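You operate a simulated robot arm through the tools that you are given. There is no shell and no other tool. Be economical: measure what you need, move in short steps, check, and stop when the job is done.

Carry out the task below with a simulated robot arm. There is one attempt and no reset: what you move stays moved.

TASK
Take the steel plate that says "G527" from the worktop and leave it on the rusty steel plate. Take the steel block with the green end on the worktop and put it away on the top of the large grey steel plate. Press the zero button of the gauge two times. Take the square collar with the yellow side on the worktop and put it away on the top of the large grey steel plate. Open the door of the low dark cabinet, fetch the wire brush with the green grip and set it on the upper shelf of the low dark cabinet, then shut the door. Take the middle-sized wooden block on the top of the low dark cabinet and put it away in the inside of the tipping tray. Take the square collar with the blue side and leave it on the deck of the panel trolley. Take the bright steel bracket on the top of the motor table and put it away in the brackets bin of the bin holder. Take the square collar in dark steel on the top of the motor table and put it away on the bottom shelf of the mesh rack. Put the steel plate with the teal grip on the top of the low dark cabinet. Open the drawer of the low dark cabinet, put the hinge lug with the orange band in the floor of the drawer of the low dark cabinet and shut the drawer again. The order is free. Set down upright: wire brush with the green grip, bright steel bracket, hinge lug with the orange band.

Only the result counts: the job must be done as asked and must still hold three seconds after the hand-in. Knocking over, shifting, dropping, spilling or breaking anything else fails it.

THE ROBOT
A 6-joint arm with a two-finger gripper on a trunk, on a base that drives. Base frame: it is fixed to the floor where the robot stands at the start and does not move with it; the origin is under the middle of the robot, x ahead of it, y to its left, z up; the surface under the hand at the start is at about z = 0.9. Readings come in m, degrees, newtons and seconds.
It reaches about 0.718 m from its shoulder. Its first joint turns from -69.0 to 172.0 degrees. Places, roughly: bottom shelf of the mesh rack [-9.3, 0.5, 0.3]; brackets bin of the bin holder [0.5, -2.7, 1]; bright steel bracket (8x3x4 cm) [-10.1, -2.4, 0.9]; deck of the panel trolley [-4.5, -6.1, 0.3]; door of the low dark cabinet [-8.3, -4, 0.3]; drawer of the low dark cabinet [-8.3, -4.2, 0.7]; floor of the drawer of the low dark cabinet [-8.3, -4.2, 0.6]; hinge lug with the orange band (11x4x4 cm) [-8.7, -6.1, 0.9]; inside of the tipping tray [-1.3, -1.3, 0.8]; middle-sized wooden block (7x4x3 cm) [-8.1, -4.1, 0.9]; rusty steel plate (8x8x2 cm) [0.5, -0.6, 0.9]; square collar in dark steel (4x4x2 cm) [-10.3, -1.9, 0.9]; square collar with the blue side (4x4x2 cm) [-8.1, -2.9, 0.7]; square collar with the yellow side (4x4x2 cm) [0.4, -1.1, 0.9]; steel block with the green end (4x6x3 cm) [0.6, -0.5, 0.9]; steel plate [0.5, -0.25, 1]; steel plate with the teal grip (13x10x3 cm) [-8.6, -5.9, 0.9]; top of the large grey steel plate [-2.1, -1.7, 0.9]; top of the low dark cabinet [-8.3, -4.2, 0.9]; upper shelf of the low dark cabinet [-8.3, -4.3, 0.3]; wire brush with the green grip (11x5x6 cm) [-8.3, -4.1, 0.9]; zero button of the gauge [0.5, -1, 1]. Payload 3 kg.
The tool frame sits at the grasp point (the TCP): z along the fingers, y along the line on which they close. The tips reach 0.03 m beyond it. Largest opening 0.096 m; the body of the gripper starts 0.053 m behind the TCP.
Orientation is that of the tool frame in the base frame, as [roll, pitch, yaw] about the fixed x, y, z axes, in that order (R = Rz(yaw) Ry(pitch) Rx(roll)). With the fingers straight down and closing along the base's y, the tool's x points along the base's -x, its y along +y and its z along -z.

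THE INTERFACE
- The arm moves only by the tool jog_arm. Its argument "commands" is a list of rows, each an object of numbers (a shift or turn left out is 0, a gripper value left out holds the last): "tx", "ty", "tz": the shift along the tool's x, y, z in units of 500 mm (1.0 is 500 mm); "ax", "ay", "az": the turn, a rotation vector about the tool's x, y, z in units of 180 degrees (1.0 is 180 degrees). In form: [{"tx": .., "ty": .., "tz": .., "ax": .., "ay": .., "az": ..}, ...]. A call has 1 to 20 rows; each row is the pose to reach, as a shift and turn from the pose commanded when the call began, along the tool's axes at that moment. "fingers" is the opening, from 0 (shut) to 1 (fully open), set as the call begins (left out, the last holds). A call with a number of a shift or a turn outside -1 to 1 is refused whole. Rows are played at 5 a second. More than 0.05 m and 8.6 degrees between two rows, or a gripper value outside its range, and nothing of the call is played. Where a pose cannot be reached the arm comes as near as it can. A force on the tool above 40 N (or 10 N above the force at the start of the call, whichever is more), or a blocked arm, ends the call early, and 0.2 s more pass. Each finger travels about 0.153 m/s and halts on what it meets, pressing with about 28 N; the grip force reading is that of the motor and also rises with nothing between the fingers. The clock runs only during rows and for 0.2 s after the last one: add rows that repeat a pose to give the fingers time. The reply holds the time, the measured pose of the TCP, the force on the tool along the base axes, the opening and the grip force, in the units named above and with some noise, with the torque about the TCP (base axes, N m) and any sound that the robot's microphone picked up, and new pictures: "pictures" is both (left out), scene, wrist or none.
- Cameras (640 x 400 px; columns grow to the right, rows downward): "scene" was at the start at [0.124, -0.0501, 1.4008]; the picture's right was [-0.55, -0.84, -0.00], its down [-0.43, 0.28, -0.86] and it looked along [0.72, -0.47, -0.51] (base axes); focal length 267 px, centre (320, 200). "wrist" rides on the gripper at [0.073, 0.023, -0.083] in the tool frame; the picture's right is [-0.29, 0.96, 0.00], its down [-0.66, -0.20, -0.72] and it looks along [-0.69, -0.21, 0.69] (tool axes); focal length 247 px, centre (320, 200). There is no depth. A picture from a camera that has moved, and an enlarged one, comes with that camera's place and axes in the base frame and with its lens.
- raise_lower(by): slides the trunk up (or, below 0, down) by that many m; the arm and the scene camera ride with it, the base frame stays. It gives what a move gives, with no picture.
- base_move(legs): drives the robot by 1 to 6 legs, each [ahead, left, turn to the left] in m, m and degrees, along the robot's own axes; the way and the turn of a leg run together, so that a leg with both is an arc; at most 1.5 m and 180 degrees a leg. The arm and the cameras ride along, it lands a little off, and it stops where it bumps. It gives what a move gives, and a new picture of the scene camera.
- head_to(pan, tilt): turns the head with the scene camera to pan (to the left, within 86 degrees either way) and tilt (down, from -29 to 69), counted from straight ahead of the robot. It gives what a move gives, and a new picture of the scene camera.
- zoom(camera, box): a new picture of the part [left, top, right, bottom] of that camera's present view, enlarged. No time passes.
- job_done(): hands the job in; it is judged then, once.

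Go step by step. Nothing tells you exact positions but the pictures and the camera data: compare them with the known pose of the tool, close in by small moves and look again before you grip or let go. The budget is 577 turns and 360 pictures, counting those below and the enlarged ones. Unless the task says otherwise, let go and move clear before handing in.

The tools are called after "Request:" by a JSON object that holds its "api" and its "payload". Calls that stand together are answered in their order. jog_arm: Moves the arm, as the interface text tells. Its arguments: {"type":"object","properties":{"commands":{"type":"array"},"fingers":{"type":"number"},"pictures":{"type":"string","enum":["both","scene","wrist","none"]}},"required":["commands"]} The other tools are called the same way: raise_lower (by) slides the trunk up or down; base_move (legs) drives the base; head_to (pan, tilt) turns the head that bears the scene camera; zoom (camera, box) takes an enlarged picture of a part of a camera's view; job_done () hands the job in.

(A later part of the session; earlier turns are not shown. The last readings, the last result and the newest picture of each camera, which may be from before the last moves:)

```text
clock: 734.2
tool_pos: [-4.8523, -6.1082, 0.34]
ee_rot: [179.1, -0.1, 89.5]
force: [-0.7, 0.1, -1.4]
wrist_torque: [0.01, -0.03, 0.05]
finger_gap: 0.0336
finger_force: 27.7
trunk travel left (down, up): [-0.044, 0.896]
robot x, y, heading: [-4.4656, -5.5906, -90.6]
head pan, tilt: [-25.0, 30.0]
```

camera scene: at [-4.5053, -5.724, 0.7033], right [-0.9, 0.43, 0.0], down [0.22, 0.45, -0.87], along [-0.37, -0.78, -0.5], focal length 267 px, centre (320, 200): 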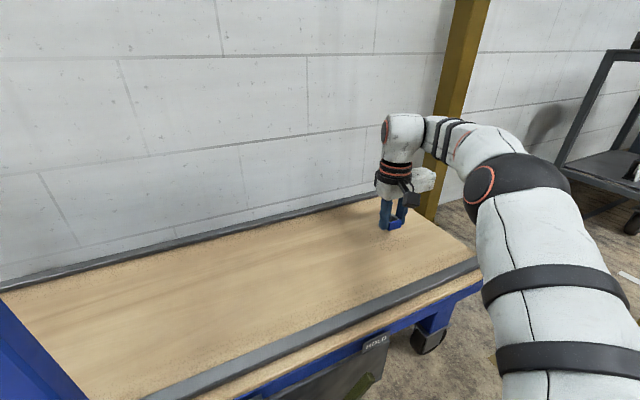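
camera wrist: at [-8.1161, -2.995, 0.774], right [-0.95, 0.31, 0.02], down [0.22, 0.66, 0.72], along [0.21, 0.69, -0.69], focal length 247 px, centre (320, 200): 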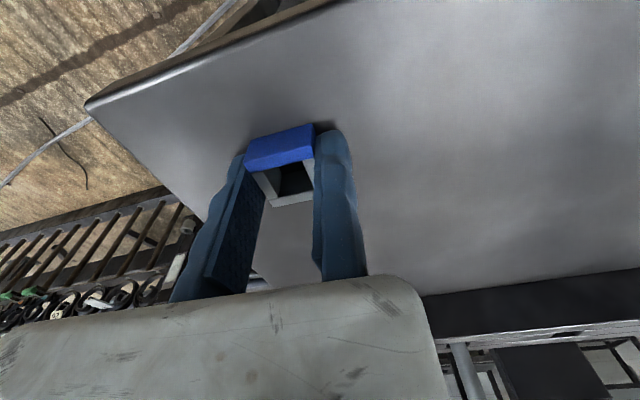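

Request:
{"api": "jog_arm", "payload": {"commands": [{"tz": 0.006}, {"tz": 0.012}], "pictures": "none"}}

Request:
{"api": "jog_arm", "payload": {"commands": [{"tz": 0.006}, {"tz": 0.01}], "pictures": "none"}}

Request:
{"api": "jog_arm", "payload": {"commands": [{"tz": 0.006}, {"tz": 0.01}], "pictures": "none"}}

```text
clock: 734.8
tool_pos: [-4.8519, -6.109, 0.3355]
ee_rot: [179.0, 0.0, 89.6]
force: [0.0, 0.8, -0.7]
wrist_torque: [0.0, -0.03, -0.03]
finger_gap: 0.0336
finger_force: 27.8
trunk travel left (down, up): [-0.044, 0.896]
robot x, y, heading: [-4.4661, -5.5891, -90.3]
head pan, tilt: [-25.0, 30.0]
```

```text
clock: 735.4
tool_pos: [-4.8532, -6.1088, 0.3308]
ee_rot: [179.1, 0.1, 89.7]
force: [-0.8, 0.6, 3.7]
wrist_torque: [0.08, 0.12, -0.01]
finger_gap: 0.0337
finger_force: 27.8
trunk travel left (down, up): [-0.044, 0.896]
robot x, y, heading: [-4.4636, -5.5918, -90.4]
head pan, tilt: [-25.0, 30.0]
```

```text
clock: 736.0
tool_pos: [-4.8531, -6.1084, 0.3298]
ee_rot: [179.4, 0.5, 89.6]
force: [-3.9, 2.2, 26.8]
wrist_torque: [0.35, 1.13, -0.08]
finger_gap: 0.0334
finger_force: 28.1
trunk travel left (down, up): [-0.044, 0.896]
robot x, y, heading: [-4.4656, -5.5936, -90.6]
head pan, tilt: [-25.0, 30.0]
```

Contact with the deck. Releasing and lifting.

Request:
{"api": "jog_arm", "payload": {"commands": [{"tz": -0.004}, {"tz": -0.004}, {"tz": -0.004}], "fingers": 0.6, "pictures": "none"}}

Request:
{"api": "jog_arm", "payload": {"commands": [{"ty": 0.008}, {"ty": 0.008, "tz": -0.06}, {"ty": 0.008, "tz": -0.14}, {"ty": 0.008, "tz": -0.22}, {"ty": 0.008, "tz": -0.28}], "pictures": "none"}}

Request:
{"api": "raise_lower", "payload": {"by": 0.4}}

Request:
{"api": "raise_lower", "payload": {"by": 0.35}}

Request:
{"api": "base_move", "payload": {"legs": [[-0.5, 0, 0.6]]}}

```text
clock: 736.8
tool_pos: [-4.8521, -6.1083, 0.3299]
ee_rot: [179.3, 0.3, 89.7]
force: [10.2, -3.0, 22.7]
wrist_torque: [0.23, 0.84, 0.02]
finger_gap: 0.0449
finger_force: 0.0
trunk travel left (down, up): [-0.044, 0.896]
robot x, y, heading: [-4.4635, -5.5932, -90.4]
head pan, tilt: [-25.0, 30.0]
```

```text
clock: 738.0
tool_pos: [-4.859, -6.0887, 0.4598]
ee_rot: [178.9, 0.1, 89.6]
force: [-0.2, -0.4, 0.0]
wrist_torque: [0.03, 0.04, -0.01]
finger_gap: 0.0575
finger_force: 0.1
out of reach, approached as far as the arm can: row 4, 5
trunk travel left (down, up): [-0.044, 0.896]
robot x, y, heading: [-4.4677, -5.5951, -90.3]
head pan, tilt: [-25.0, 30.0]
```

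```text
clock: 741.8
tool_pos: [-4.8601, -6.089, 0.8581]
ee_rot: [179.0, 0.1, 89.5]
force: [-1.3, 0.3, 0.3]
wrist_torque: [0.0, -0.03, -0.01]
finger_gap: 0.0575
finger_force: 0.1
trunk travel left (down, up): [-0.444, 0.496]
robot x, y, heading: [-4.4646, -5.5917, -90.4]
head pan, tilt: [-25.0, 30.0]
```

```text
clock: 745.2
tool_pos: [-4.859, -6.0888, 1.2089]
ee_rot: [179.1, 0.2, 89.6]
force: [-0.7, 0.5, 0.0]
wrist_torque: [-0.03, -0.01, -0.02]
finger_gap: 0.0577
finger_force: 0.0
trunk travel left (down, up): [-0.794, 0.146]
robot x, y, heading: [-4.4642, -5.5903, -90.8]
head pan, tilt: [-25.0, 30.0]
```

```text
clock: 748.2
tool_pos: [-4.8545, -5.5902, 1.2082]
ee_rot: [178.9, 0.1, 89.8]
force: [-0.7, 0.7, 0.1]
wrist_torque: [-0.03, 0.01, 0.02]
finger_gap: 0.0575
finger_force: 0.0
trunk travel left (down, up): [-0.794, 0.146]
robot x, y, heading: [-4.4562, -5.0913, -90.4]
head pan, tilt: [-25.0, 30.0]
camera scene: at [-4.5018, -5.2239, 1.4533], right [-0.9, 0.43, 0.0], down [0.21, 0.45, -0.87], along [-0.37, -0.78, -0.5], focal length 267 px, centre (320, 200)
```

scene: 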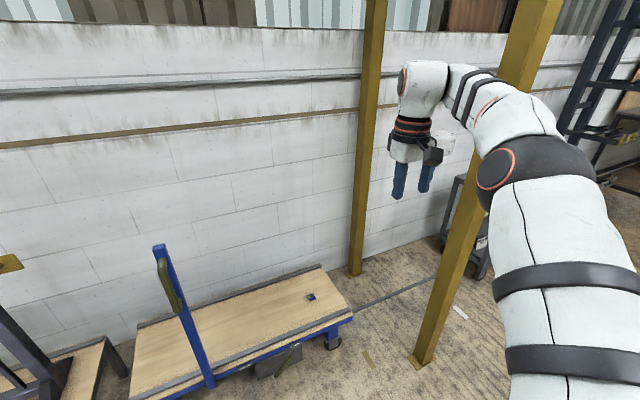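

The blue collar is on the trolley deck. Now returning west along the corridor for the wooden block on the cabinet.

Request:
{"api": "raise_lower", "payload": {"by": 0.1}}

Request:
{"api": "base_move", "payload": {"legs": [[0, 0.6, 0.4], [-1.5, 0, 0], [-0.55, 0, 0], [0, -1.5, 0], [0, -1.5, 0], [0, -0.77, 0]]}}

```text
clock: 749.5
tool_pos: [-4.8551, -5.5892, 1.3087]
ee_rot: [178.9, 0.2, 89.7]
force: [0.5, 0.3, 0.3]
wrist_torque: [0.01, 0.0, 0.0]
finger_gap: 0.0575
finger_force: 0.1
trunk travel left (down, up): [-0.894, 0.046]
robot x, y, heading: [-4.4561, -5.0918, -90.4]
head pan, tilt: [-25.0, 30.0]
```

```text
clock: 780.4
tool_pos: [-7.9947, -3.4747, 1.3091]
ee_rot: [179.0, 0.2, 88.7]
force: [0.2, -0.6, 0.9]
wrist_torque: [-0.01, 0.01, 0.01]
finger_gap: 0.0575
finger_force: 0.1
trunk travel left (down, up): [-0.894, 0.046]
robot x, y, heading: [-7.5908, -2.9848, -91.3]
head pan, tilt: [-25.0, 30.0]
camera scene: at [-7.634, -3.1161, 1.5534], right [-0.9, 0.45, 0.0], down [0.22, 0.45, -0.87], along [-0.39, -0.78, -0.5], focal length 267 px, centre (320, 200)
```

scene: 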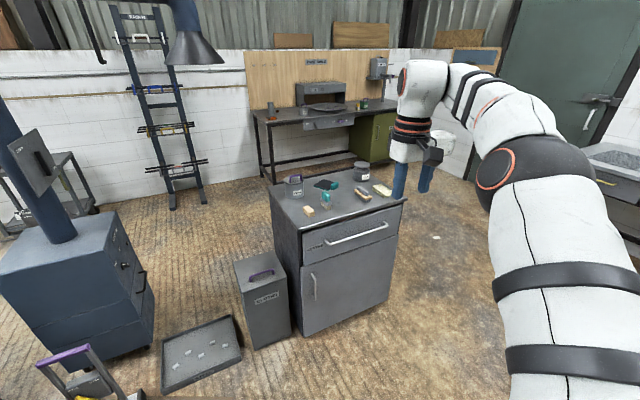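

Request:
{"api": "base_move", "payload": {"legs": [[0.59, -0.035, 1.3]]}}

Request:
{"api": "raise_lower", "payload": {"by": -0.3}}

Request:
{"api": "jog_arm", "payload": {"commands": [{}], "fingers": 0.7, "pictures": "wrist"}}

```text
clock: 783.7
tool_pos: [-8.0271, -4.0659, 1.3086]
ee_rot: [179.1, 0.2, 89.8]
force: [-0.7, 0.2, 0.4]
wrist_torque: [-0.03, -0.02, 0.02]
finger_gap: 0.0577
finger_force: 0.0
trunk travel left (down, up): [-0.894, 0.046]
robot x, y, heading: [-7.634, -3.5706, -90.2]
head pan, tilt: [-25.0, 30.0]
camera scene: at [-7.6751, -3.6991, 1.5535], right [-0.9, 0.43, 0.0], down [0.21, 0.45, -0.87], along [-0.37, -0.78, -0.5], focal length 267 px, centre (320, 200)
```

scene: 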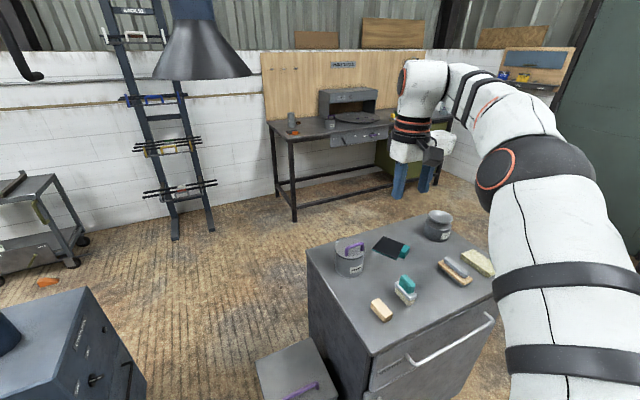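

```text
clock: 786.7
tool_pos: [-8.0281, -4.0661, 1.0086]
ee_rot: [179.0, 0.1, 89.9]
force: [0.0, -0.2, 0.1]
wrist_torque: [-0.03, 0.01, 0.0]
finger_gap: 0.0575
finger_force: 0.0
trunk travel left (down, up): [-0.594, 0.346]
robot x, y, heading: [-7.6345, -3.5689, -90.2]
head pan, tilt: [-25.0, 30.0]
```

```text
clock: 787.1
tool_pos: [-8.0274, -4.0663, 1.0095]
ee_rot: [178.9, 0.0, 89.9]
force: [0.2, -0.2, -0.2]
wrist_torque: [0.02, 0.0, -0.01]
finger_gap: 0.067
finger_force: 0.1
trunk travel left (down, up): [-0.594, 0.346]
robot x, y, heading: [-7.6362, -3.5647, -90.2]
head pan, tilt: [-25.0, 30.0]
camera wrist: at [-8.0077, -3.9935, 1.0915], right [0.96, -0.3, 0.02], down [-0.22, -0.66, 0.72], along [-0.2, -0.69, -0.69], focal length 247 px, centre (320, 200)
```

wrist: 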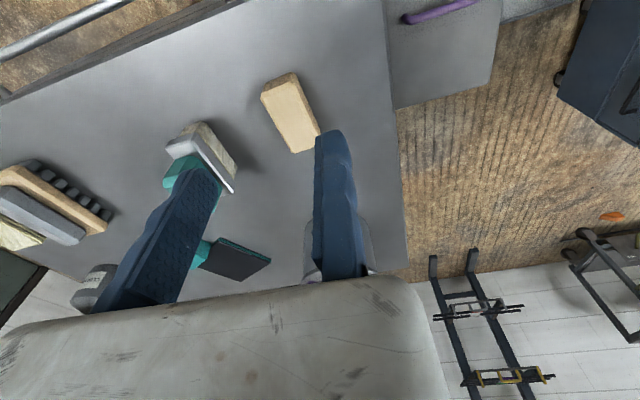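

Request:
{"api": "jog_arm", "payload": {"commands": [{"tx": -0.05, "ty": -0.013}], "pictures": "none"}}

Request:
{"api": "raise_lower", "payload": {"by": -0.12}}

Request:
{"api": "jog_arm", "payload": {"commands": [{}, {}, {}, {}], "fingers": 0, "pictures": "wrist"}}

```text
clock: 787.5
tool_pos: [-8.0355, -4.0726, 1.0014]
ee_rot: [178.9, 0.2, 89.9]
force: [-0.5, 1.1, -0.5]
wrist_torque: [0.0, -0.03, 0.02]
finger_gap: 0.0674
finger_force: 0.1
out of reach, approached as far as the arm can: row 1
trunk travel left (down, up): [-0.594, 0.346]
robot x, y, heading: [-7.6304, -3.5627, -90.0]
head pan, tilt: [-25.0, 30.0]
```

```text
clock: 789.2
tool_pos: [-8.0353, -4.0719, 0.891]
ee_rot: [179.3, 1.3, 90.0]
force: [-0.2, 1.3, 15.0]
wrist_torque: [0.2, 1.07, -0.22]
finger_gap: 0.0673
finger_force: 0.4
trunk travel left (down, up): [-0.474, 0.466]
robot x, y, heading: [-7.6336, -3.5653, -90.4]
head pan, tilt: [-25.0, 30.0]
stopped: the force on the tool passed its limit at 42 N (the readings are from after the stop); the commanded pose is now the measured one
```

```text
clock: 790.2
tool_pos: [-8.0341, -4.0706, 0.8899]
ee_rot: [179.3, 1.1, 89.9]
force: [-12.9, -2.6, 28.5]
wrist_torque: [0.07, 1.43, 0.18]
finger_gap: 0.0312
finger_force: 27.9
trunk travel left (down, up): [-0.474, 0.466]
robot x, y, heading: [-7.634, -3.563, -90.2]
head pan, tilt: [-25.0, 30.0]
camera wrist: at [-8.0143, -3.9962, 0.9722], right [0.96, -0.29, 0.02], down [-0.21, -0.65, 0.73], along [-0.2, -0.71, -0.68], focal length 247 px, centre (320, 200)
```

wrist: 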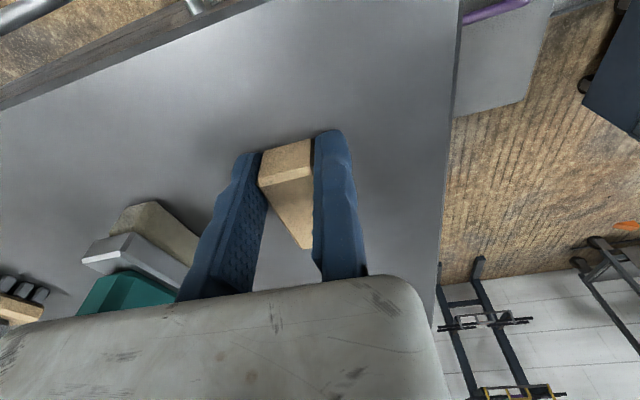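

The wooden block is gripped. Lifting and driving east along the corridor to the far aisle.

Request:
{"api": "raise_lower", "payload": {"by": 0.4}}

Request:
{"api": "base_move", "payload": {"legs": [[-0.56, 0, 0], [0, 1.466, 0], [0, 1.466, 0], [0, 1.466, 0], [0, 1.466, 0], [0, 1.45, 0]]}}

```text
clock: 794.0
tool_pos: [-8.0342, -4.0746, 1.2872]
ee_rot: [179.2, 0.9, 90.0]
force: [0.2, -0.3, -0.5]
wrist_torque: [-0.01, -0.01, 0.0]
finger_gap: 0.0308
finger_force: 27.6
trunk travel left (down, up): [-0.874, 0.066]
robot x, y, heading: [-7.6328, -3.5685, -90.2]
head pan, tilt: [-25.0, 30.0]
```

```text
clock: 831.5
tool_pos: [-0.7363, -3.6524, 1.2873]
ee_rot: [179.2, 0.7, 88.9]
force: [0.3, 0.0, -0.7]
wrist_torque: [0.02, -0.03, -0.01]
finger_gap: 0.0309
finger_force: 28.0
trunk travel left (down, up): [-0.874, 0.066]
robot x, y, heading: [-0.3242, -3.156, -91.4]
head pan, tilt: [-25.0, 30.0]
camera scene: at [-0.3687, -3.2863, 1.534], right [-0.9, 0.44, 0.0], down [0.22, 0.45, -0.87], along [-0.38, -0.78, -0.5], focal length 267 px, centre (320, 200)
```

scene: 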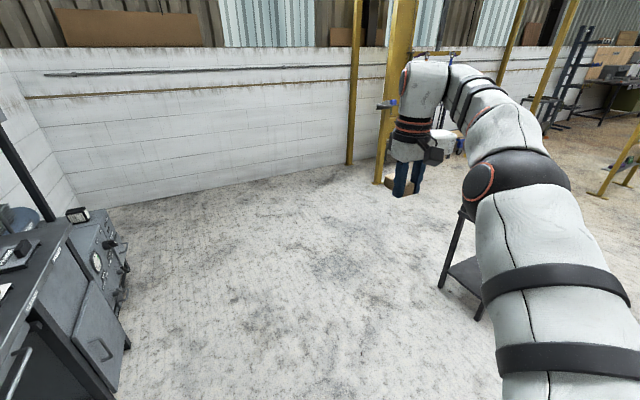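

Request:
{"api": "base_move", "payload": {"legs": [[-1.3, 0.03, 1.4], [-1.1, 0, 0], [0, -0.5, 0]]}}

Request:
{"api": "jog_arm", "payload": {"commands": [{}], "pictures": "wrist"}}

```text
clock: 845.8
tool_pos: [-1.1874, -1.2557, 1.2873]
ee_rot: [179.3, 0.8, 89.9]
force: [0.8, -0.2, -1.2]
wrist_torque: [0.02, 0.02, -0.04]
finger_gap: 0.0309
finger_force: 28.2
trunk travel left (down, up): [-0.874, 0.066]
robot x, y, heading: [-0.7853, -0.7502, -90.2]
head pan, tilt: [-25.0, 30.0]
camera scene: at [-0.8268, -0.8821, 1.534], right [-0.9, 0.43, 0.0], down [0.21, 0.45, -0.87], along [-0.37, -0.78, -0.5], focal length 267 px, centre (320, 200)
```

scene: 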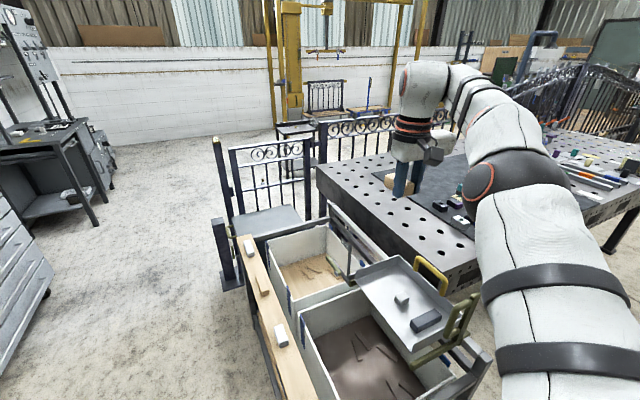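

```text
clock: 846.2
tool_pos: [-1.1881, -1.2551, 1.2871]
ee_rot: [179.2, 0.8, 89.8]
force: [0.6, 0.9, -0.3]
wrist_torque: [0.01, -0.01, -0.01]
finger_gap: 0.0309
finger_force: 27.2
trunk travel left (down, up): [-0.874, 0.066]
robot x, y, heading: [-0.7895, -0.7519, -90.1]
head pan, tilt: [-25.0, 30.0]
camera wrist: at [-1.1676, -1.1806, 1.3697], right [0.96, -0.29, 0.02], down [-0.21, -0.65, 0.73], along [-0.2, -0.7, -0.68], focal length 247 px, centre (320, 200)
```

wrist: 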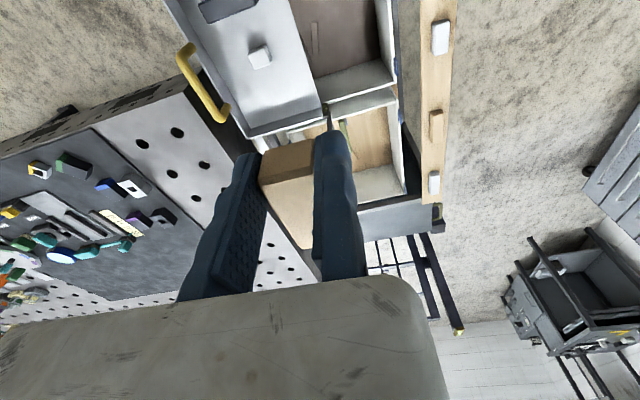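

The tray's free area is its southern part. I'll turn to heading -60° and bring the block over (-1.30, -1.39).

Request:
{"api": "base_move", "payload": {"legs": [[0, 0, 30], [-0.227, -0.347, 0]]}}

Request:
{"api": "raise_lower", "payload": {"by": -0.33}}

Request:
{"api": "jog_arm", "payload": {"commands": [{}]}}

```text
clock: 850.3
tool_pos: [-1.2976, -1.3645, 1.2881]
ee_rot: [179.2, 0.8, 119.9]
force: [0.4, 0.2, -0.9]
wrist_torque: [0.02, 0.02, 0.01]
finger_gap: 0.0308
finger_force: 28.3
trunk travel left (down, up): [-0.874, 0.066]
robot x, y, heading: [-1.202, -0.7262, -60.7]
head pan, tilt: [-25.0, 30.0]
camera scene: at [-1.1708, -0.8604, 1.534], right [-1.0, -0.08, 0.0], down [-0.04, 0.5, -0.87], along [0.07, -0.86, -0.5], focal length 267 px, centre (320, 200)
```

scene: 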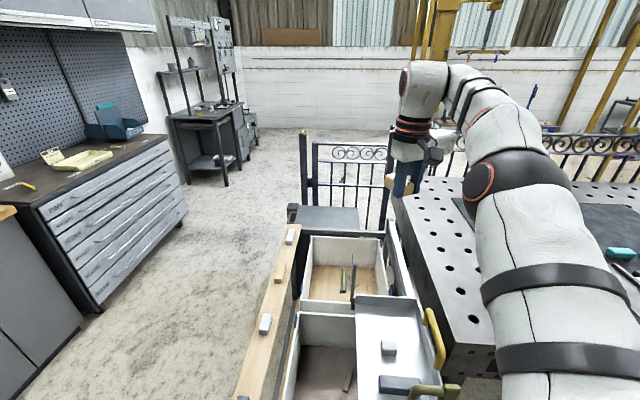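

```text
clock: 853.5
tool_pos: [-1.2981, -1.3649, 0.9568]
ee_rot: [179.1, 0.9, 119.9]
force: [-0.1, 0.1, -0.4]
wrist_torque: [-0.02, 0.02, -0.01]
finger_gap: 0.031
finger_force: 27.7
trunk travel left (down, up): [-0.544, 0.396]
robot x, y, heading: [-1.2049, -0.7264, -60.3]
head pan, tilt: [-25.0, 30.0]
```

```text
clock: 853.9
tool_pos: [-1.2978, -1.3637, 0.9561]
ee_rot: [179.2, 0.8, 119.8]
force: [-0.7, -0.7, 0.1]
wrist_torque: [0.0, -0.03, -0.03]
finger_gap: 0.0306
finger_force: 28.2
trunk travel left (down, up): [-0.544, 0.396]
robot x, y, heading: [-1.2004, -0.7322, -60.4]
head pan, tilt: [-25.0, 30.0]
camera scene: at [-1.1719, -0.8603, 1.204], right [-1.0, -0.08, 0.0], down [-0.04, 0.5, -0.87], along [0.07, -0.86, -0.5], focal length 267 px, centre (320, 200)
camera wrist: at [-1.3174, -1.2887, 1.0395], right [0.97, 0.22, 0.02], down [0.14, -0.67, 0.73], along [0.17, -0.71, -0.68], focal length 247 px, centre (320, 200)
```

scene: 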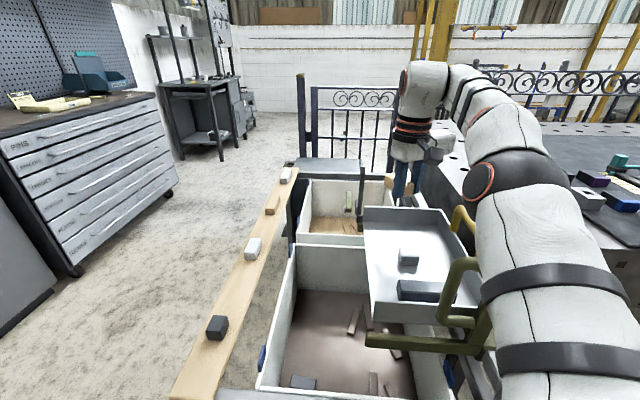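
wrist: 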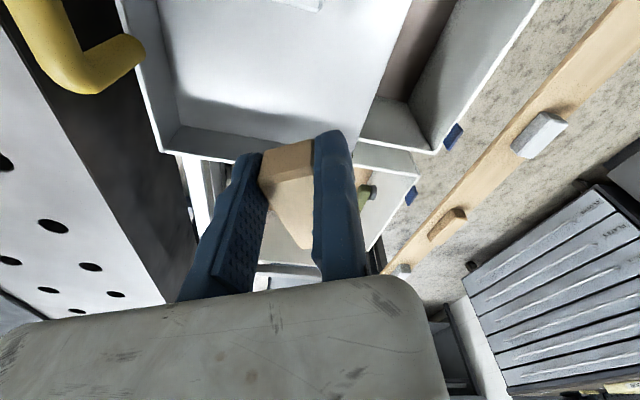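

Request:
{"api": "jog_arm", "payload": {"commands": [{"tx": 0.017, "ty": 0.01}], "pictures": "none"}}

Request:
{"api": "raise_lower", "payload": {"by": -0.09}}

Request:
{"api": "raise_lower", "payload": {"by": -0.012}}

Request:
{"api": "raise_lower", "payload": {"by": -0.008}}

Request:
{"api": "raise_lower", "payload": {"by": -0.006}}

```text
clock: 854.3
tool_pos: [-1.2969, -1.3527, 0.9588]
ee_rot: [179.3, 0.9, 119.8]
force: [-0.2, 0.1, -0.6]
wrist_torque: [-0.01, -0.02, -0.04]
finger_gap: 0.0308
finger_force: 27.8
trunk travel left (down, up): [-0.544, 0.396]
robot x, y, heading: [-1.2057, -0.7244, -60.2]
head pan, tilt: [-25.0, 30.0]
```

```text
clock: 855.6
tool_pos: [-1.2972, -1.353, 0.8664]
ee_rot: [179.2, 0.9, 120.0]
force: [-0.3, -0.8, -0.3]
wrist_torque: [0.03, 0.0, 0.0]
finger_gap: 0.031
finger_force: 28.4
trunk travel left (down, up): [-0.454, 0.486]
robot x, y, heading: [-1.203, -0.7267, -60.1]
head pan, tilt: [-25.0, 30.0]
```

```text
clock: 856.2
tool_pos: [-1.2981, -1.353, 0.8551]
ee_rot: [179.2, 0.9, 120.0]
force: [0.4, 0.3, -0.6]
wrist_torque: [0.02, 0.0, -0.03]
finger_gap: 0.031
finger_force: 28.3
trunk travel left (down, up): [-0.442, 0.498]
robot x, y, heading: [-1.202, -0.7253, -60.6]
head pan, tilt: [-25.0, 30.0]
```

```text
clock: 856.7
tool_pos: [-1.2944, -1.3522, 0.8479]
ee_rot: [179.4, 0.9, 120.1]
force: [-1.1, -0.1, -0.8]
wrist_torque: [-0.02, 0.0, -0.03]
finger_gap: 0.0309
finger_force: 27.6
trunk travel left (down, up): [-0.434, 0.506]
robot x, y, heading: [-1.2054, -0.7235, -60.3]
head pan, tilt: [-25.0, 30.0]
```

```text
clock: 857.3
tool_pos: [-1.2932, -1.3515, 0.845]
ee_rot: [179.7, 0.9, 120.0]
force: [0.0, 0.0, -0.2]
wrist_torque: [-0.01, 0.03, 0.0]
finger_gap: 0.0306
finger_force: 28.4
trunk travel left (down, up): [-0.428, 0.512]
robot x, y, heading: [-1.1994, -0.7271, -60.4]
head pan, tilt: [-25.0, 30.0]
```

The tool lags behind the trunk without tool force, so some other part of the arm may be touching. Checking.

Request:
{"api": "jog_arm", "payload": {"commands": [{}], "pictures": "both"}}

```text
clock: 857.7
tool_pos: [-1.2935, -1.3502, 0.8438]
ee_rot: [179.6, 1.0, 120.0]
force: [0.8, 0.1, -0.2]
wrist_torque: [0.02, 0.0, -0.01]
finger_gap: 0.0308
finger_force: 27.8
trunk travel left (down, up): [-0.428, 0.512]
robot x, y, heading: [-1.2022, -0.7241, -60.4]
head pan, tilt: [-25.0, 30.0]
camera scene: at [-1.1671, -0.857, 1.0884], right [-1.0, -0.08, 0.0], down [-0.05, 0.5, -0.87], along [0.07, -0.86, -0.5], focal length 267 px, centre (320, 200)
camera wrist: at [-1.3128, -1.2757, 0.9259], right [0.97, 0.22, 0.01], down [0.14, -0.67, 0.73], along [0.17, -0.71, -0.68], focal length 247 px, centre (320, 200)
```

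scene: 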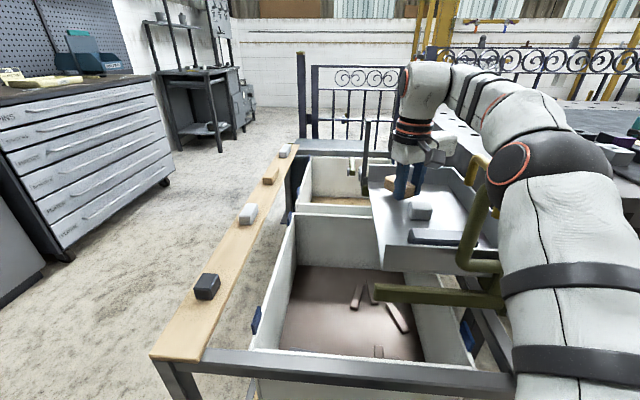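
wrist: 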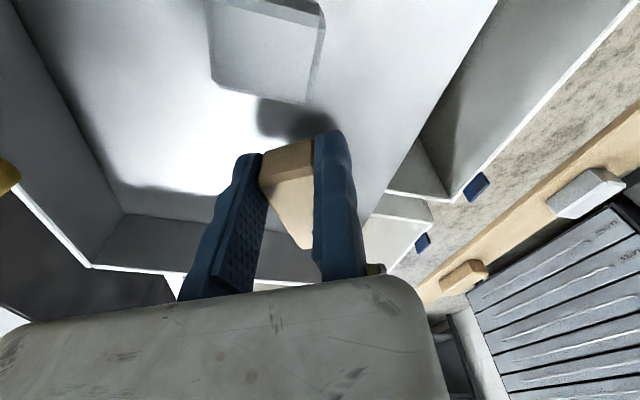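

The shoulder seems to touch the frame's corner. I'll raise the trunk and instead lower the arm itself (keeps shoulder and upper arm higher), turning slightly to heading -72°.

Request:
{"api": "raise_lower", "payload": {"by": 0.2}}

Request:
{"api": "jog_arm", "payload": {"commands": [{"tz": 0.09}, {"tz": 0.18}, {"tz": 0.24}], "pictures": "none"}}

```text
clock: 859.9
tool_pos: [-1.2965, -1.3534, 1.0413]
ee_rot: [179.3, 0.9, 120.0]
force: [-0.5, -0.1, -0.7]
wrist_torque: [-0.01, -0.01, -0.04]
finger_gap: 0.0306
finger_force: 27.5
trunk travel left (down, up): [-0.628, 0.312]
robot x, y, heading: [-1.2034, -0.7252, -60.2]
head pan, tilt: [-25.0, 30.0]
```

```text
clock: 860.6
tool_pos: [-1.2944, -1.3539, 0.9204]
ee_rot: [179.2, 0.9, 120.0]
force: [0.4, -0.4, 0.6]
wrist_torque: [0.02, -0.01, -0.01]
finger_gap: 0.0308
finger_force: 27.7
trunk travel left (down, up): [-0.628, 0.312]
robot x, y, heading: [-1.2014, -0.7333, -60.3]
head pan, tilt: [-25.0, 30.0]
```

Request:
{"api": "jog_arm", "payload": {"commands": [{"tz": 0.06}, {"tz": 0.12}], "pictures": "none"}}

Request:
{"api": "raise_lower", "payload": {"by": -0.012}}

Request:
{"api": "raise_lower", "payload": {"by": -0.008}}

Request:
{"api": "raise_lower", "payload": {"by": -0.006}}

```text
clock: 861.2
tool_pos: [-1.2936, -1.3549, 0.8585]
ee_rot: [179.1, 0.8, 120.0]
force: [0.8, -0.4, 0.3]
wrist_torque: [-0.01, 0.04, 0.02]
finger_gap: 0.0309
finger_force: 27.4
trunk travel left (down, up): [-0.628, 0.312]
robot x, y, heading: [-1.2051, -0.7238, -60.2]
head pan, tilt: [-25.0, 30.0]
```

```text
clock: 861.9
tool_pos: [-1.2934, -1.355, 0.8482]
ee_rot: [179.3, 0.9, 120.0]
force: [0.2, 0.8, -1.0]
wrist_torque: [0.02, 0.02, 0.01]
finger_gap: 0.031
finger_force: 28.1
trunk travel left (down, up): [-0.616, 0.324]
robot x, y, heading: [-1.2034, -0.7228, -60.4]
head pan, tilt: [-25.0, 30.0]
```

```text
clock: 862.4
tool_pos: [-1.2934, -1.3545, 0.84]
ee_rot: [179.1, 0.9, 119.9]
force: [-0.5, -0.1, 0.2]
wrist_torque: [0.02, 0.0, -0.02]
finger_gap: 0.0308
finger_force: 28.9
trunk travel left (down, up): [-0.608, 0.332]
robot x, y, heading: [-1.2031, -0.7252, -60.5]
head pan, tilt: [-25.0, 30.0]
```

```text
clock: 863.0
tool_pos: [-1.2924, -1.3538, 0.8351]
ee_rot: [179.2, 1.0, 120.0]
force: [0.4, 0.0, -0.2]
wrist_torque: [0.01, 0.01, 0.02]
finger_gap: 0.0309
finger_force: 28.3
trunk travel left (down, up): [-0.602, 0.338]
robot x, y, heading: [-1.2003, -0.7284, -60.3]
head pan, tilt: [-25.0, 30.0]
```

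No lag now. Continuing down in small steps.

Request:
{"api": "raise_lower", "payload": {"by": -0.006}}

Request:
{"api": "raise_lower", "payload": {"by": -0.006}}

Request:
{"api": "raise_lower", "payload": {"by": -0.006}}

Request:
{"api": "raise_lower", "payload": {"by": -0.005}}

```text
clock: 863.5
tool_pos: [-1.293, -1.3542, 0.8305]
ee_rot: [179.4, 1.2, 119.9]
force: [-1.4, -3.3, 11.6]
wrist_torque: [-0.56, 0.25, 0.02]
finger_gap: 0.0308
finger_force: 28.0
trunk travel left (down, up): [-0.596, 0.344]
robot x, y, heading: [-1.2031, -0.7262, -60.1]
head pan, tilt: [-25.0, 30.0]
```

```text
clock: 864.1
tool_pos: [-1.2927, -1.3544, 0.832]
ee_rot: [179.8, 1.8, 119.9]
force: [-2.2, 3.2, 22.5]
wrist_torque: [-0.06, 0.73, -0.18]
finger_gap: 0.031
finger_force: 28.2
trunk travel left (down, up): [-0.591, 0.349]
robot x, y, heading: [-1.2013, -0.7237, -60.4]
head pan, tilt: [-25.0, 30.0]
stopped: the force on the tool passed its limit at 43 N (the readings are from after the stop); the commanded pose is now the measured one
```

```text
clock: 864.5
tool_pos: [-1.2917, -1.3582, 0.8303]
ee_rot: [179.8, 2.4, 119.8]
force: [-1.2, 3.6, 20.0]
wrist_torque: [0.02, 0.62, -0.22]
finger_gap: 0.0309
finger_force: 28.3
trunk travel left (down, up): [-0.587, 0.353]
robot x, y, heading: [-1.2006, -0.7292, -60.6]
head pan, tilt: [-25.0, 30.0]
stopped: the force on the tool passed its limit at 45 N (the readings are from after the stop); the commanded pose is now the measured one
```

```text
clock: 864.9
tool_pos: [-1.2929, -1.3599, 0.8306]
ee_rot: [179.9, 2.8, 119.9]
force: [-1.7, 3.2, 20.2]
wrist_torque: [0.19, 0.26, -0.15]
finger_gap: 0.0309
finger_force: 27.6
trunk travel left (down, up): [-0.584, 0.356]
robot x, y, heading: [-1.1975, -0.7252, -60.2]
head pan, tilt: [-25.0, 30.0]
stopped: the force on the tool passed its limit at 43 N (the readings are from after the stop); the commanded pose is now the measured one
```

Contact with the tray floor. Easing up, releasing and lifting.

Request:
{"api": "raise_lower", "payload": {"by": 0.005}}

Request:
{"api": "jog_arm", "payload": {"commands": [{}, {}, {"ty": 0.006}, {"ty": 0.006, "tz": -0.05}, {"ty": 0.006, "tz": -0.13}, {"ty": 0.006, "tz": -0.2}], "fingers": 0.55, "pictures": "none"}}

Request:
{"api": "raise_lower", "payload": {"by": 0.25}}

Request:
{"api": "jog_arm", "payload": {"commands": [{"ay": 0.014}], "pictures": "wrist"}}

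```text
clock: 865.4
tool_pos: [-1.2924, -1.3602, 0.8306]
ee_rot: [179.9, 2.5, 119.9]
force: [0.6, 0.8, 2.3]
wrist_torque: [0.03, 0.09, -0.04]
finger_gap: 0.0309
finger_force: 28.3
trunk travel left (down, up): [-0.589, 0.351]
robot x, y, heading: [-1.2029, -0.7288, -60.4]
head pan, tilt: [-25.0, 30.0]
```

```text
clock: 866.8
tool_pos: [-1.2923, -1.3565, 0.9324]
ee_rot: [179.9, 2.5, 119.8]
force: [-0.4, 0.2, 0.1]
wrist_torque: [-0.03, 0.02, -0.01]
finger_gap: 0.0528
finger_force: 0.0
trunk travel left (down, up): [-0.589, 0.351]
robot x, y, heading: [-1.2033, -0.7293, -60.5]
head pan, tilt: [-25.0, 30.0]
```

```text
clock: 869.4
tool_pos: [-1.2917, -1.3554, 1.1818]
ee_rot: [179.7, 2.4, 119.8]
force: [0.4, -0.4, 0.2]
wrist_torque: [0.02, 0.0, 0.02]
finger_gap: 0.0526
finger_force: 0.1
trunk travel left (down, up): [-0.839, 0.101]
robot x, y, heading: [-1.2055, -0.7279, -60.3]
head pan, tilt: [-25.0, 30.0]
```

```text
clock: 869.8
tool_pos: [-1.2929, -1.357, 1.1808]
ee_rot: [179.7, -0.2, 119.8]
force: [0.5, 0.2, 0.3]
wrist_torque: [-0.02, -0.03, 0.02]
finger_gap: 0.0525
finger_force: 0.0
trunk travel left (down, up): [-0.839, 0.101]
robot x, y, heading: [-1.2076, -0.727, -60.2]
head pan, tilt: [-25.0, 30.0]
camera wrist: at [-1.3102, -1.2831, 1.2643], right [0.98, 0.22, 0.0], down [0.15, -0.68, 0.72], along [0.16, -0.7, -0.69], focal length 247 px, centre (320, 200)
```

wrist: 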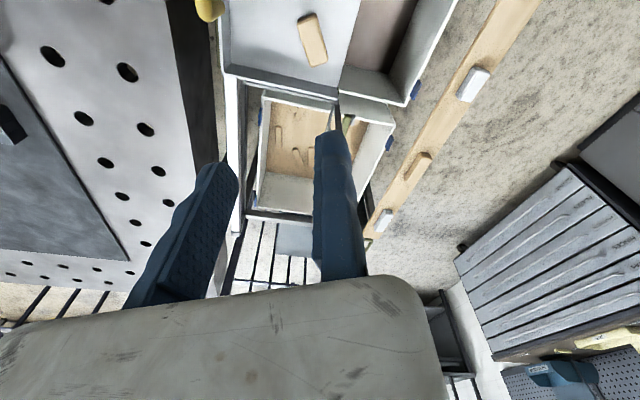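

The wooden block lies in the tray. Last job: the bright bracket. Driving back west along the north aisle.

Request:
{"api": "raise_lower", "payload": {"by": 0.08}}

Request:
{"api": "base_move", "payload": {"legs": [[0, 0, -119.8], [1.5, 0, 0], [1.5, 0, 0], [1.5, 0, 0], [1.5, 0, 0], [1.5, 0, 0]]}}

```text
clock: 871.0
tool_pos: [-1.2919, -1.3563, 1.2612]
ee_rot: [179.6, -0.1, 119.8]
force: [0.2, 0.3, 0.7]
wrist_torque: [-0.01, 0.02, -0.03]
finger_gap: 0.0528
finger_force: 0.1
trunk travel left (down, up): [-0.919, 0.021]
robot x, y, heading: [-1.2028, -0.7222, -60.4]
head pan, tilt: [-25.0, 30.0]
```

```text
clock: 911.5
tool_pos: [-9.1994, -0.4668, 1.2613]
ee_rot: [179.9, 0.0, 1.4]
force: [-0.6, 0.1, 0.1]
wrist_torque: [0.01, 0.0, 0.01]
finger_gap: 0.0529
finger_force: 0.1
trunk travel left (down, up): [-0.919, 0.021]
robot x, y, heading: [-8.69, -0.8453, -178.4]
head pan, tilt: [-25.0, 30.0]
camera scene: at [-8.8223, -0.8109, 1.5787], right [0.4, 0.91, 0.0], down [0.46, -0.2, -0.87], along [-0.79, 0.35, -0.5], focal length 267 px, centre (320, 200)
```

scene: 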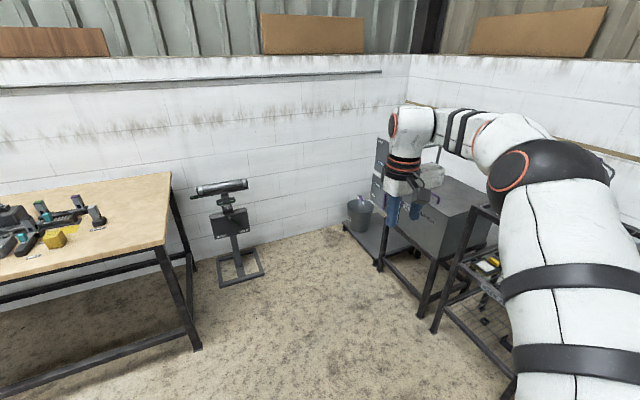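

Request:
{"api": "base_move", "payload": {"legs": [[0.5, 0, -1.6], [0, 1.45, 0], [0, 0.485, 0], [0.36, 0, 0]]}}

Request:
{"api": "jog_arm", "payload": {"commands": [{"tz": 0.06}, {"tz": 0.12, "az": -0.046}, {"tz": 0.18, "az": -0.092}, {"tz": 0.2, "az": -0.138}, {"tz": 0.2, "az": -0.184}, {"tz": 0.2, "az": -0.23}, {"tz": 0.2, "az": -0.276}, {"tz": 0.2, "az": -0.322}, {"tz": 0.2, "az": -0.368}, {"tz": 0.2, "az": -0.414}, {"tz": 0.2, "az": -0.46}, {"tz": 0.2, "az": -0.506}, {"tz": 0.2, "az": -0.552}, {"tz": 0.2, "az": -0.598}, {"tz": 0.2, "az": -0.644}, {"tz": 0.2, "az": -0.69}, {"tz": 0.2, "az": -0.736}, {"tz": 0.2, "az": -0.782}, {"tz": 0.2, "az": -0.828}], "pictures": "none"}}

Request:
{"api": "jog_arm", "payload": {"commands": [{"az": -0.046}, {"az": -0.092}, {"az": -0.138}, {"az": -0.184}, {"az": -0.23}, {"az": -0.276}, {"az": -0.322}, {"az": -0.368}, {"az": -0.414}, {"az": -0.46}, {"az": -0.506}, {"az": -0.552}, {"az": -0.598}, {"az": -0.644}, {"az": -0.66}], "fingers": 0.7, "pictures": "wrist"}}

```text
clock: 925.6
tool_pos: [-10.0703, -2.3812, 1.262]
ee_rot: [179.8, 0.0, -0.7]
force: [-0.5, 0.3, -0.9]
wrist_torque: [0.03, 0.02, 0.0]
finger_gap: 0.0525
finger_force: 0.1
trunk travel left (down, up): [-0.919, 0.021]
robot x, y, heading: [-9.5756, -2.782, 179.0]
head pan, tilt: [-25.0, 30.0]
camera scene: at [-9.7056, -2.7393, 1.5788], right [0.44, 0.9, 0.0], down [0.45, -0.22, -0.87], along [-0.78, 0.38, -0.5], focal length 267 px, centre (320, 200)
```

scene: 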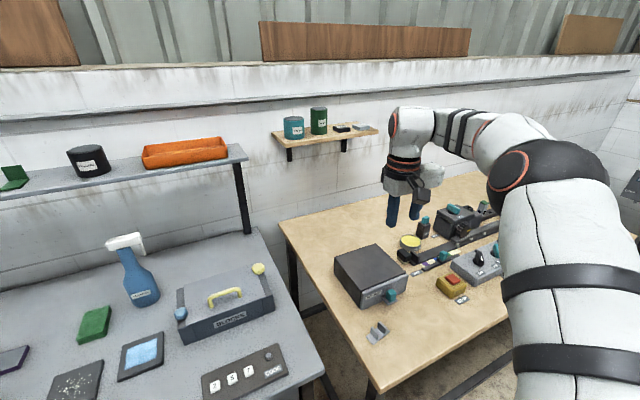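

```text
clock: 929.6
tool_pos: [-10.0725, -2.3823, 1.1619]
ee_rot: [-179.9, 0.1, 148.5]
force: [0.3, -0.3, 0.2]
wrist_torque: [0.03, -0.03, -0.01]
finger_gap: 0.0528
finger_force: 0.0
trunk travel left (down, up): [-0.919, 0.021]
robot x, y, heading: [-9.5762, -2.775, 178.7]
head pan, tilt: [-25.0, 30.0]
```

```text
clock: 932.8
tool_pos: [-10.0712, -2.3813, 1.1625]
ee_rot: [179.9, -0.2, -92.6]
force: [-0.2, 0.4, -0.2]
wrist_torque: [0.01, 0.0, 0.01]
finger_gap: 0.0672
finger_force: 0.0
trunk travel left (down, up): [-0.919, 0.021]
robot x, y, heading: [-9.5724, -2.7769, 179.2]
head pan, tilt: [-25.0, 30.0]
camera wrist: at [-10.0993, -2.4539, 1.2448], right [-0.94, 0.34, 0.0], down [0.23, 0.65, 0.72], along [0.25, 0.68, -0.69], focal length 247 px, centre (320, 200)
```

wrist: 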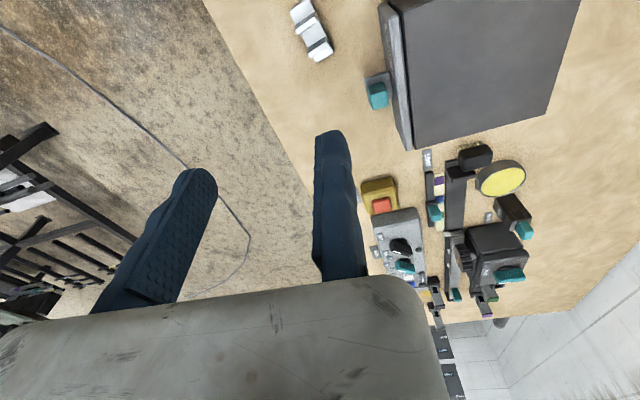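

Bracket confirmed at (-10.060,-2.384), ears at y≈-2.365 and -2.403. I'll grip across the south ear.

Request:
{"api": "jog_arm", "payload": {"commands": [{"tx": 0.022, "ty": 0.012, "az": -0.02}, {"tx": 0.044, "ty": 0.023, "az": -0.039}], "pictures": "none"}}

Request:
{"api": "raise_lower", "payload": {"by": -0.22}}

Request:
{"api": "jog_arm", "payload": {"commands": [{}], "pictures": "wrist"}}

```text
clock: 933.4
tool_pos: [-10.0846, -2.4044, 1.1623]
ee_rot: [-179.9, -0.3, -85.8]
force: [0.6, 0.6, 0.7]
wrist_torque: [0.04, -0.02, 0.01]
finger_gap: 0.0675
finger_force: 0.0
trunk travel left (down, up): [-0.919, 0.021]
robot x, y, heading: [-9.5776, -2.781, 179.3]
head pan, tilt: [-25.0, 30.0]
```

```text
clock: 935.7
tool_pos: [-10.0848, -2.4026, 0.9416]
ee_rot: [-179.9, -0.2, -85.9]
force: [-0.2, -0.9, -0.6]
wrist_torque: [0.02, -0.04, 0.02]
finger_gap: 0.0673
finger_force: 0.0
trunk travel left (down, up): [-0.699, 0.241]
robot x, y, heading: [-9.5749, -2.7791, 178.9]
head pan, tilt: [-25.0, 30.0]
```

```text
clock: 936.1
tool_pos: [-10.0848, -2.4028, 0.9415]
ee_rot: [-180.0, -0.3, -85.9]
force: [0.5, -0.1, 0.5]
wrist_torque: [0.02, 0.03, 0.01]
finger_gap: 0.0673
finger_force: 0.0
trunk travel left (down, up): [-0.699, 0.241]
robot x, y, heading: [-9.5745, -2.778, 179.1]
head pan, tilt: [-25.0, 30.0]
camera wrist: at [-10.1028, -2.4775, 1.0247], right [-0.97, 0.22, 0.0], down [0.15, 0.68, 0.72], along [0.16, 0.7, -0.69], focal length 247 px, centre (320, 200)
```

wrist: 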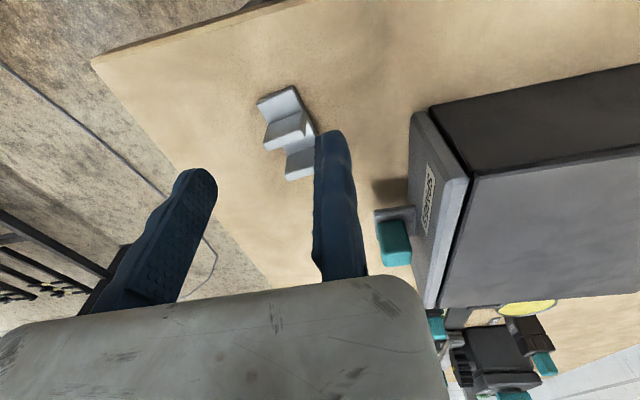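

Request:
{"api": "jog_arm", "payload": {"commands": [{"ty": 0.012}], "pictures": "none"}}

Request:
{"api": "raise_lower", "payload": {"by": -0.04}}

Request:
{"api": "raise_lower", "payload": {"by": -0.006}}

Request:
{"api": "jog_arm", "payload": {"commands": [{}, {}, {}, {}], "fingers": 0, "pictures": "wrist"}}

```text
clock: 936.5
tool_pos: [-10.091, -2.4033, 0.9414]
ee_rot: [-179.9, -0.3, -85.9]
force: [-0.2, 0.7, -0.1]
wrist_torque: [0.0, -0.02, 0.01]
finger_gap: 0.0672
finger_force: 0.0
trunk travel left (down, up): [-0.699, 0.241]
robot x, y, heading: [-9.5781, -2.7822, 179.2]
head pan, tilt: [-25.0, 30.0]
```

```text
clock: 937.4
tool_pos: [-10.091, -2.4038, 0.9025]
ee_rot: [180.0, -0.2, -85.7]
force: [0.2, -0.6, 0.3]
wrist_torque: [-0.02, -0.04, 0.01]
finger_gap: 0.0671
finger_force: 0.1
trunk travel left (down, up): [-0.659, 0.281]
robot x, y, heading: [-9.5732, -2.7799, 179.1]
head pan, tilt: [-25.0, 30.0]
```

```text
clock: 937.9
tool_pos: [-10.0917, -2.4043, 0.8962]
ee_rot: [-180.0, -0.2, -85.8]
force: [-0.2, 0.4, -0.7]
wrist_torque: [-0.02, 0.03, 0.01]
finger_gap: 0.0669
finger_force: 0.0
trunk travel left (down, up): [-0.653, 0.287]
robot x, y, heading: [-9.5735, -2.7784, 179.3]
head pan, tilt: [-25.0, 30.0]
```

```text
clock: 938.9
tool_pos: [-10.0887, -2.4034, 0.8965]
ee_rot: [-180.0, -0.1, -85.7]
force: [-0.8, 0.1, 0.8]
wrist_torque: [0.04, -0.07, -0.06]
finger_gap: 0.0299
finger_force: 28.1
trunk travel left (down, up): [-0.653, 0.287]
robot x, y, heading: [-9.5758, -2.7769, 179.3]
head pan, tilt: [-25.0, 30.0]
camera wrist: at [-10.1086, -2.4781, 0.979], right [-0.97, 0.22, 0.0], down [0.15, 0.68, 0.72], along [0.16, 0.7, -0.69], focal length 247 px, centre (320, 200)
```

wrist: 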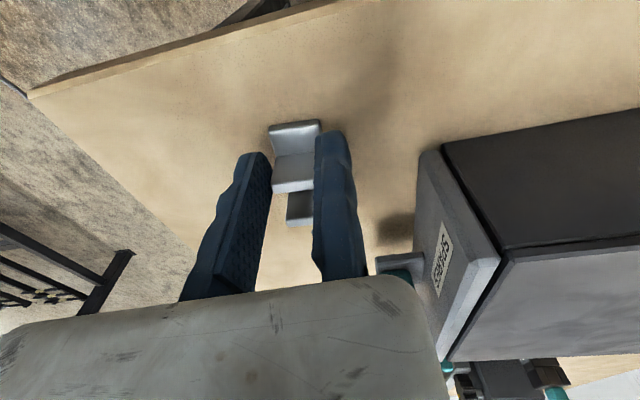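

Bracket gripped. Lifting and driving back east along the north aisle in reverse.

Request:
{"api": "raise_lower", "payload": {"by": 0.38}}

Request:
{"api": "base_move", "payload": {"legs": [[-0.35, 0, 0.7], [0, -1.45, 0], [0, -0.52, 0], [-1.5, 0, 0], [-1.5, 0, 0], [-1.5, 0, 0]]}}

```text
clock: 941.8
tool_pos: [-10.0904, -2.4031, 1.1819]
ee_rot: [180.0, -0.3, -85.8]
force: [0.1, 0.9, -2.2]
wrist_torque: [-0.07, 0.03, 0.04]
finger_gap: 0.03
finger_force: 27.8
out of reach, approached as far as the arm can: row 1
trunk travel left (down, up): [-0.94, 0.0]
robot x, y, heading: [-9.5734, -2.7821, 179.0]
head pan, tilt: [-25.0, 30.0]
```

```text
clock: 974.5
tool_pos: [-5.2728, -0.4574, 1.1825]
ee_rot: [-180.0, -0.4, -85.6]
force: [1.0, 0.0, -2.1]
wrist_torque: [-0.08, 0.03, 0.02]
finger_gap: 0.0295
finger_force: 28.0
trunk travel left (down, up): [-0.94, 0.0]
robot x, y, heading: [-4.7574, -0.8307, 179.4]
head pan, tilt: [-25.0, 30.0]
camera scene: at [-4.8884, -0.7912, 1.5996], right [0.43, 0.9, 0.0], down [0.45, -0.22, -0.87], along [-0.78, 0.37, -0.5], focal length 267 px, centre (320, 200)
```

scene: 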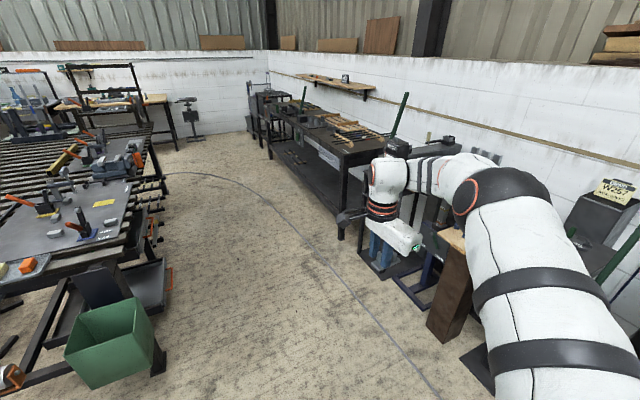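

Request:
{"api": "base_move", "payload": {"legs": [[-1.5, -0.06, 0], [-1.5, 0, 0], [-1.3, 0, 0], [0, 0, 180], [0.1, -1.3, 0]]}}

```text
refused: leg 1 is longer than a leg can be; nothing moved
```

Request:
{"api": "base_move", "payload": {"legs": [[-1.45, -0.06, 0], [-1.5, 0, 0], [-1.35, 0, 0], [0, 0, 180], [0.1, -1.3, 0]]}}

```text
clock: 991.5
tool_pos: [-1.8489, -0.3404, 1.1797]
ee_rot: [-179.8, -0.4, -96.5]
force: [-0.5, -0.2, -1.2]
wrist_torque: [-0.02, 0.04, 0.01]
finger_gap: 0.0293
finger_force: 28.0
trunk travel left (down, up): [-0.94, 0.0]
robot x, y, heading: [-1.4055, -0.8071, 168.5]
head pan, tilt: [-25.0, 30.0]
stopped in leg 3: the robot was blocked; the commanded pose is now the measured one
camera scene: at [-1.5367, -0.7408, 1.5989], right [0.6, 0.8, 0.0], down [0.41, -0.3, -0.86], along [-0.69, 0.51, -0.5], focal length 267 px, centre (320, 200)
```

scene: 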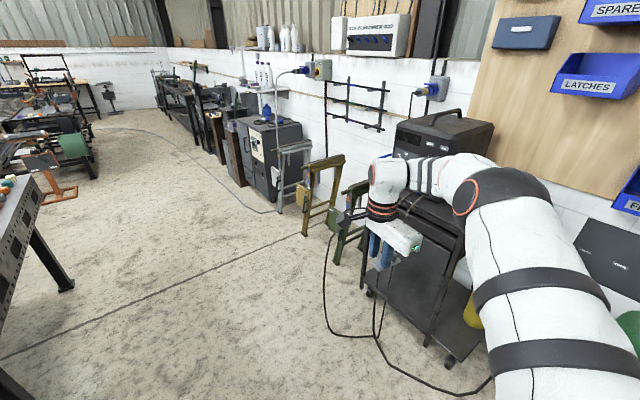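

The base brushed the bin frame's corner. Moving away from it toward the aisle and continuing.

Request:
{"api": "base_move", "payload": {"legs": [[0, -0.2, 0], [0, 0, 11], [-0.95, 0, 0], [0, 0, 180], [0, -1.4, 0]]}}

```text
clock: 1012.3
tool_pos: [0.0931, -2.3775, 1.1827]
ee_rot: [179.9, -0.3, 94.8]
force: [0.2, 0.3, -3.1]
wrist_torque: [0.09, -0.04, -0.01]
finger_gap: 0.0297
finger_force: 27.7
trunk travel left (down, up): [-0.94, 0.0]
robot x, y, heading: [-0.4243, -2.0102, -0.3]
head pan, tilt: [-25.0, 30.0]
camera scene: at [-0.296, -2.0459, 1.5996], right [-0.43, -0.9, 0.0], down [-0.45, 0.21, -0.87], along [0.78, -0.37, -0.5], focal length 267 px, centre (320, 200)
```

scene: 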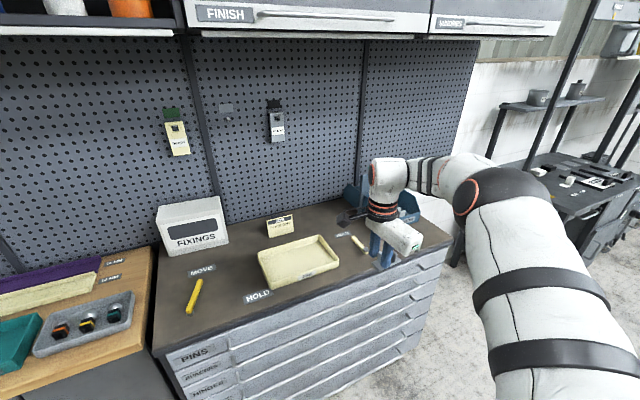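

The bin holder is hidden behind the hand. Shifting south 0.35 m to see it.

Request:
{"api": "base_move", "payload": {"legs": [[0.1, -0.35, 0]]}}

Request:
{"api": "zoom", "payload": {"camera": "scene", "box": [230, 130, 430, 270]}}

```text
clock: 1014.6
tool_pos: [0.1892, -2.7271, 1.1826]
ee_rot: [-180.0, -0.2, 94.5]
force: [-1.2, 0.1, -2.9]
wrist_torque: [0.05, -0.01, -0.01]
finger_gap: 0.0294
finger_force: 27.6
trunk travel left (down, up): [-0.94, 0.0]
robot x, y, heading: [-0.328, -2.3547, -0.9]
head pan, tilt: [-25.0, 30.0]
camera scene: at [-0.1986, -2.3947, 1.5997], right [-0.43, -0.9, 0.0], down [-0.45, 0.21, -0.87], along [0.78, -0.37, -0.5], focal length 267 px, centre (320, 200)
```

scene: 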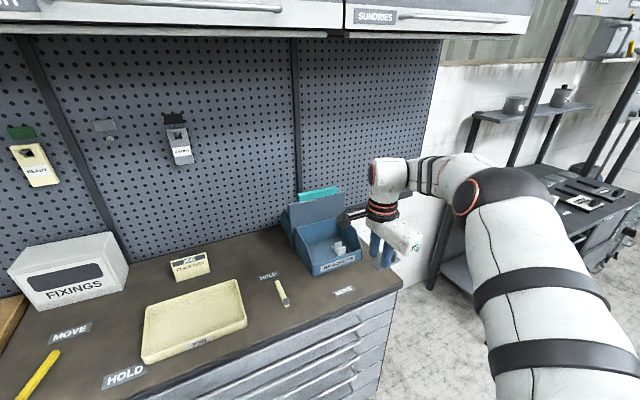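

```text
2.86 times, centred on (330, 200) of scene
camera zoom: at [-0.1986, -2.3947, 1.5997], right [-0.43, -0.9, 0.0], down [-0.45, 0.21, -0.87], along [0.78, -0.37, -0.5], focal length 764 px, centre (291, 200)
```

zoom: 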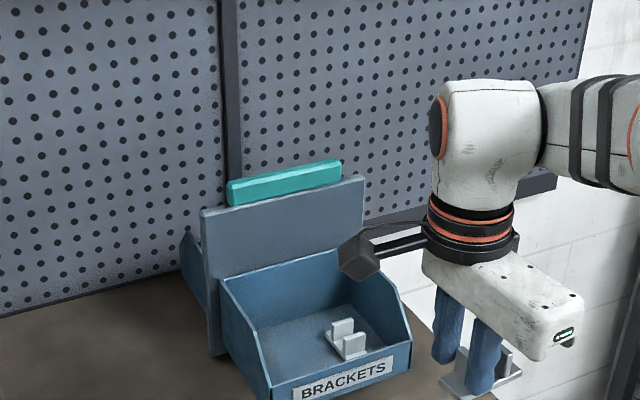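

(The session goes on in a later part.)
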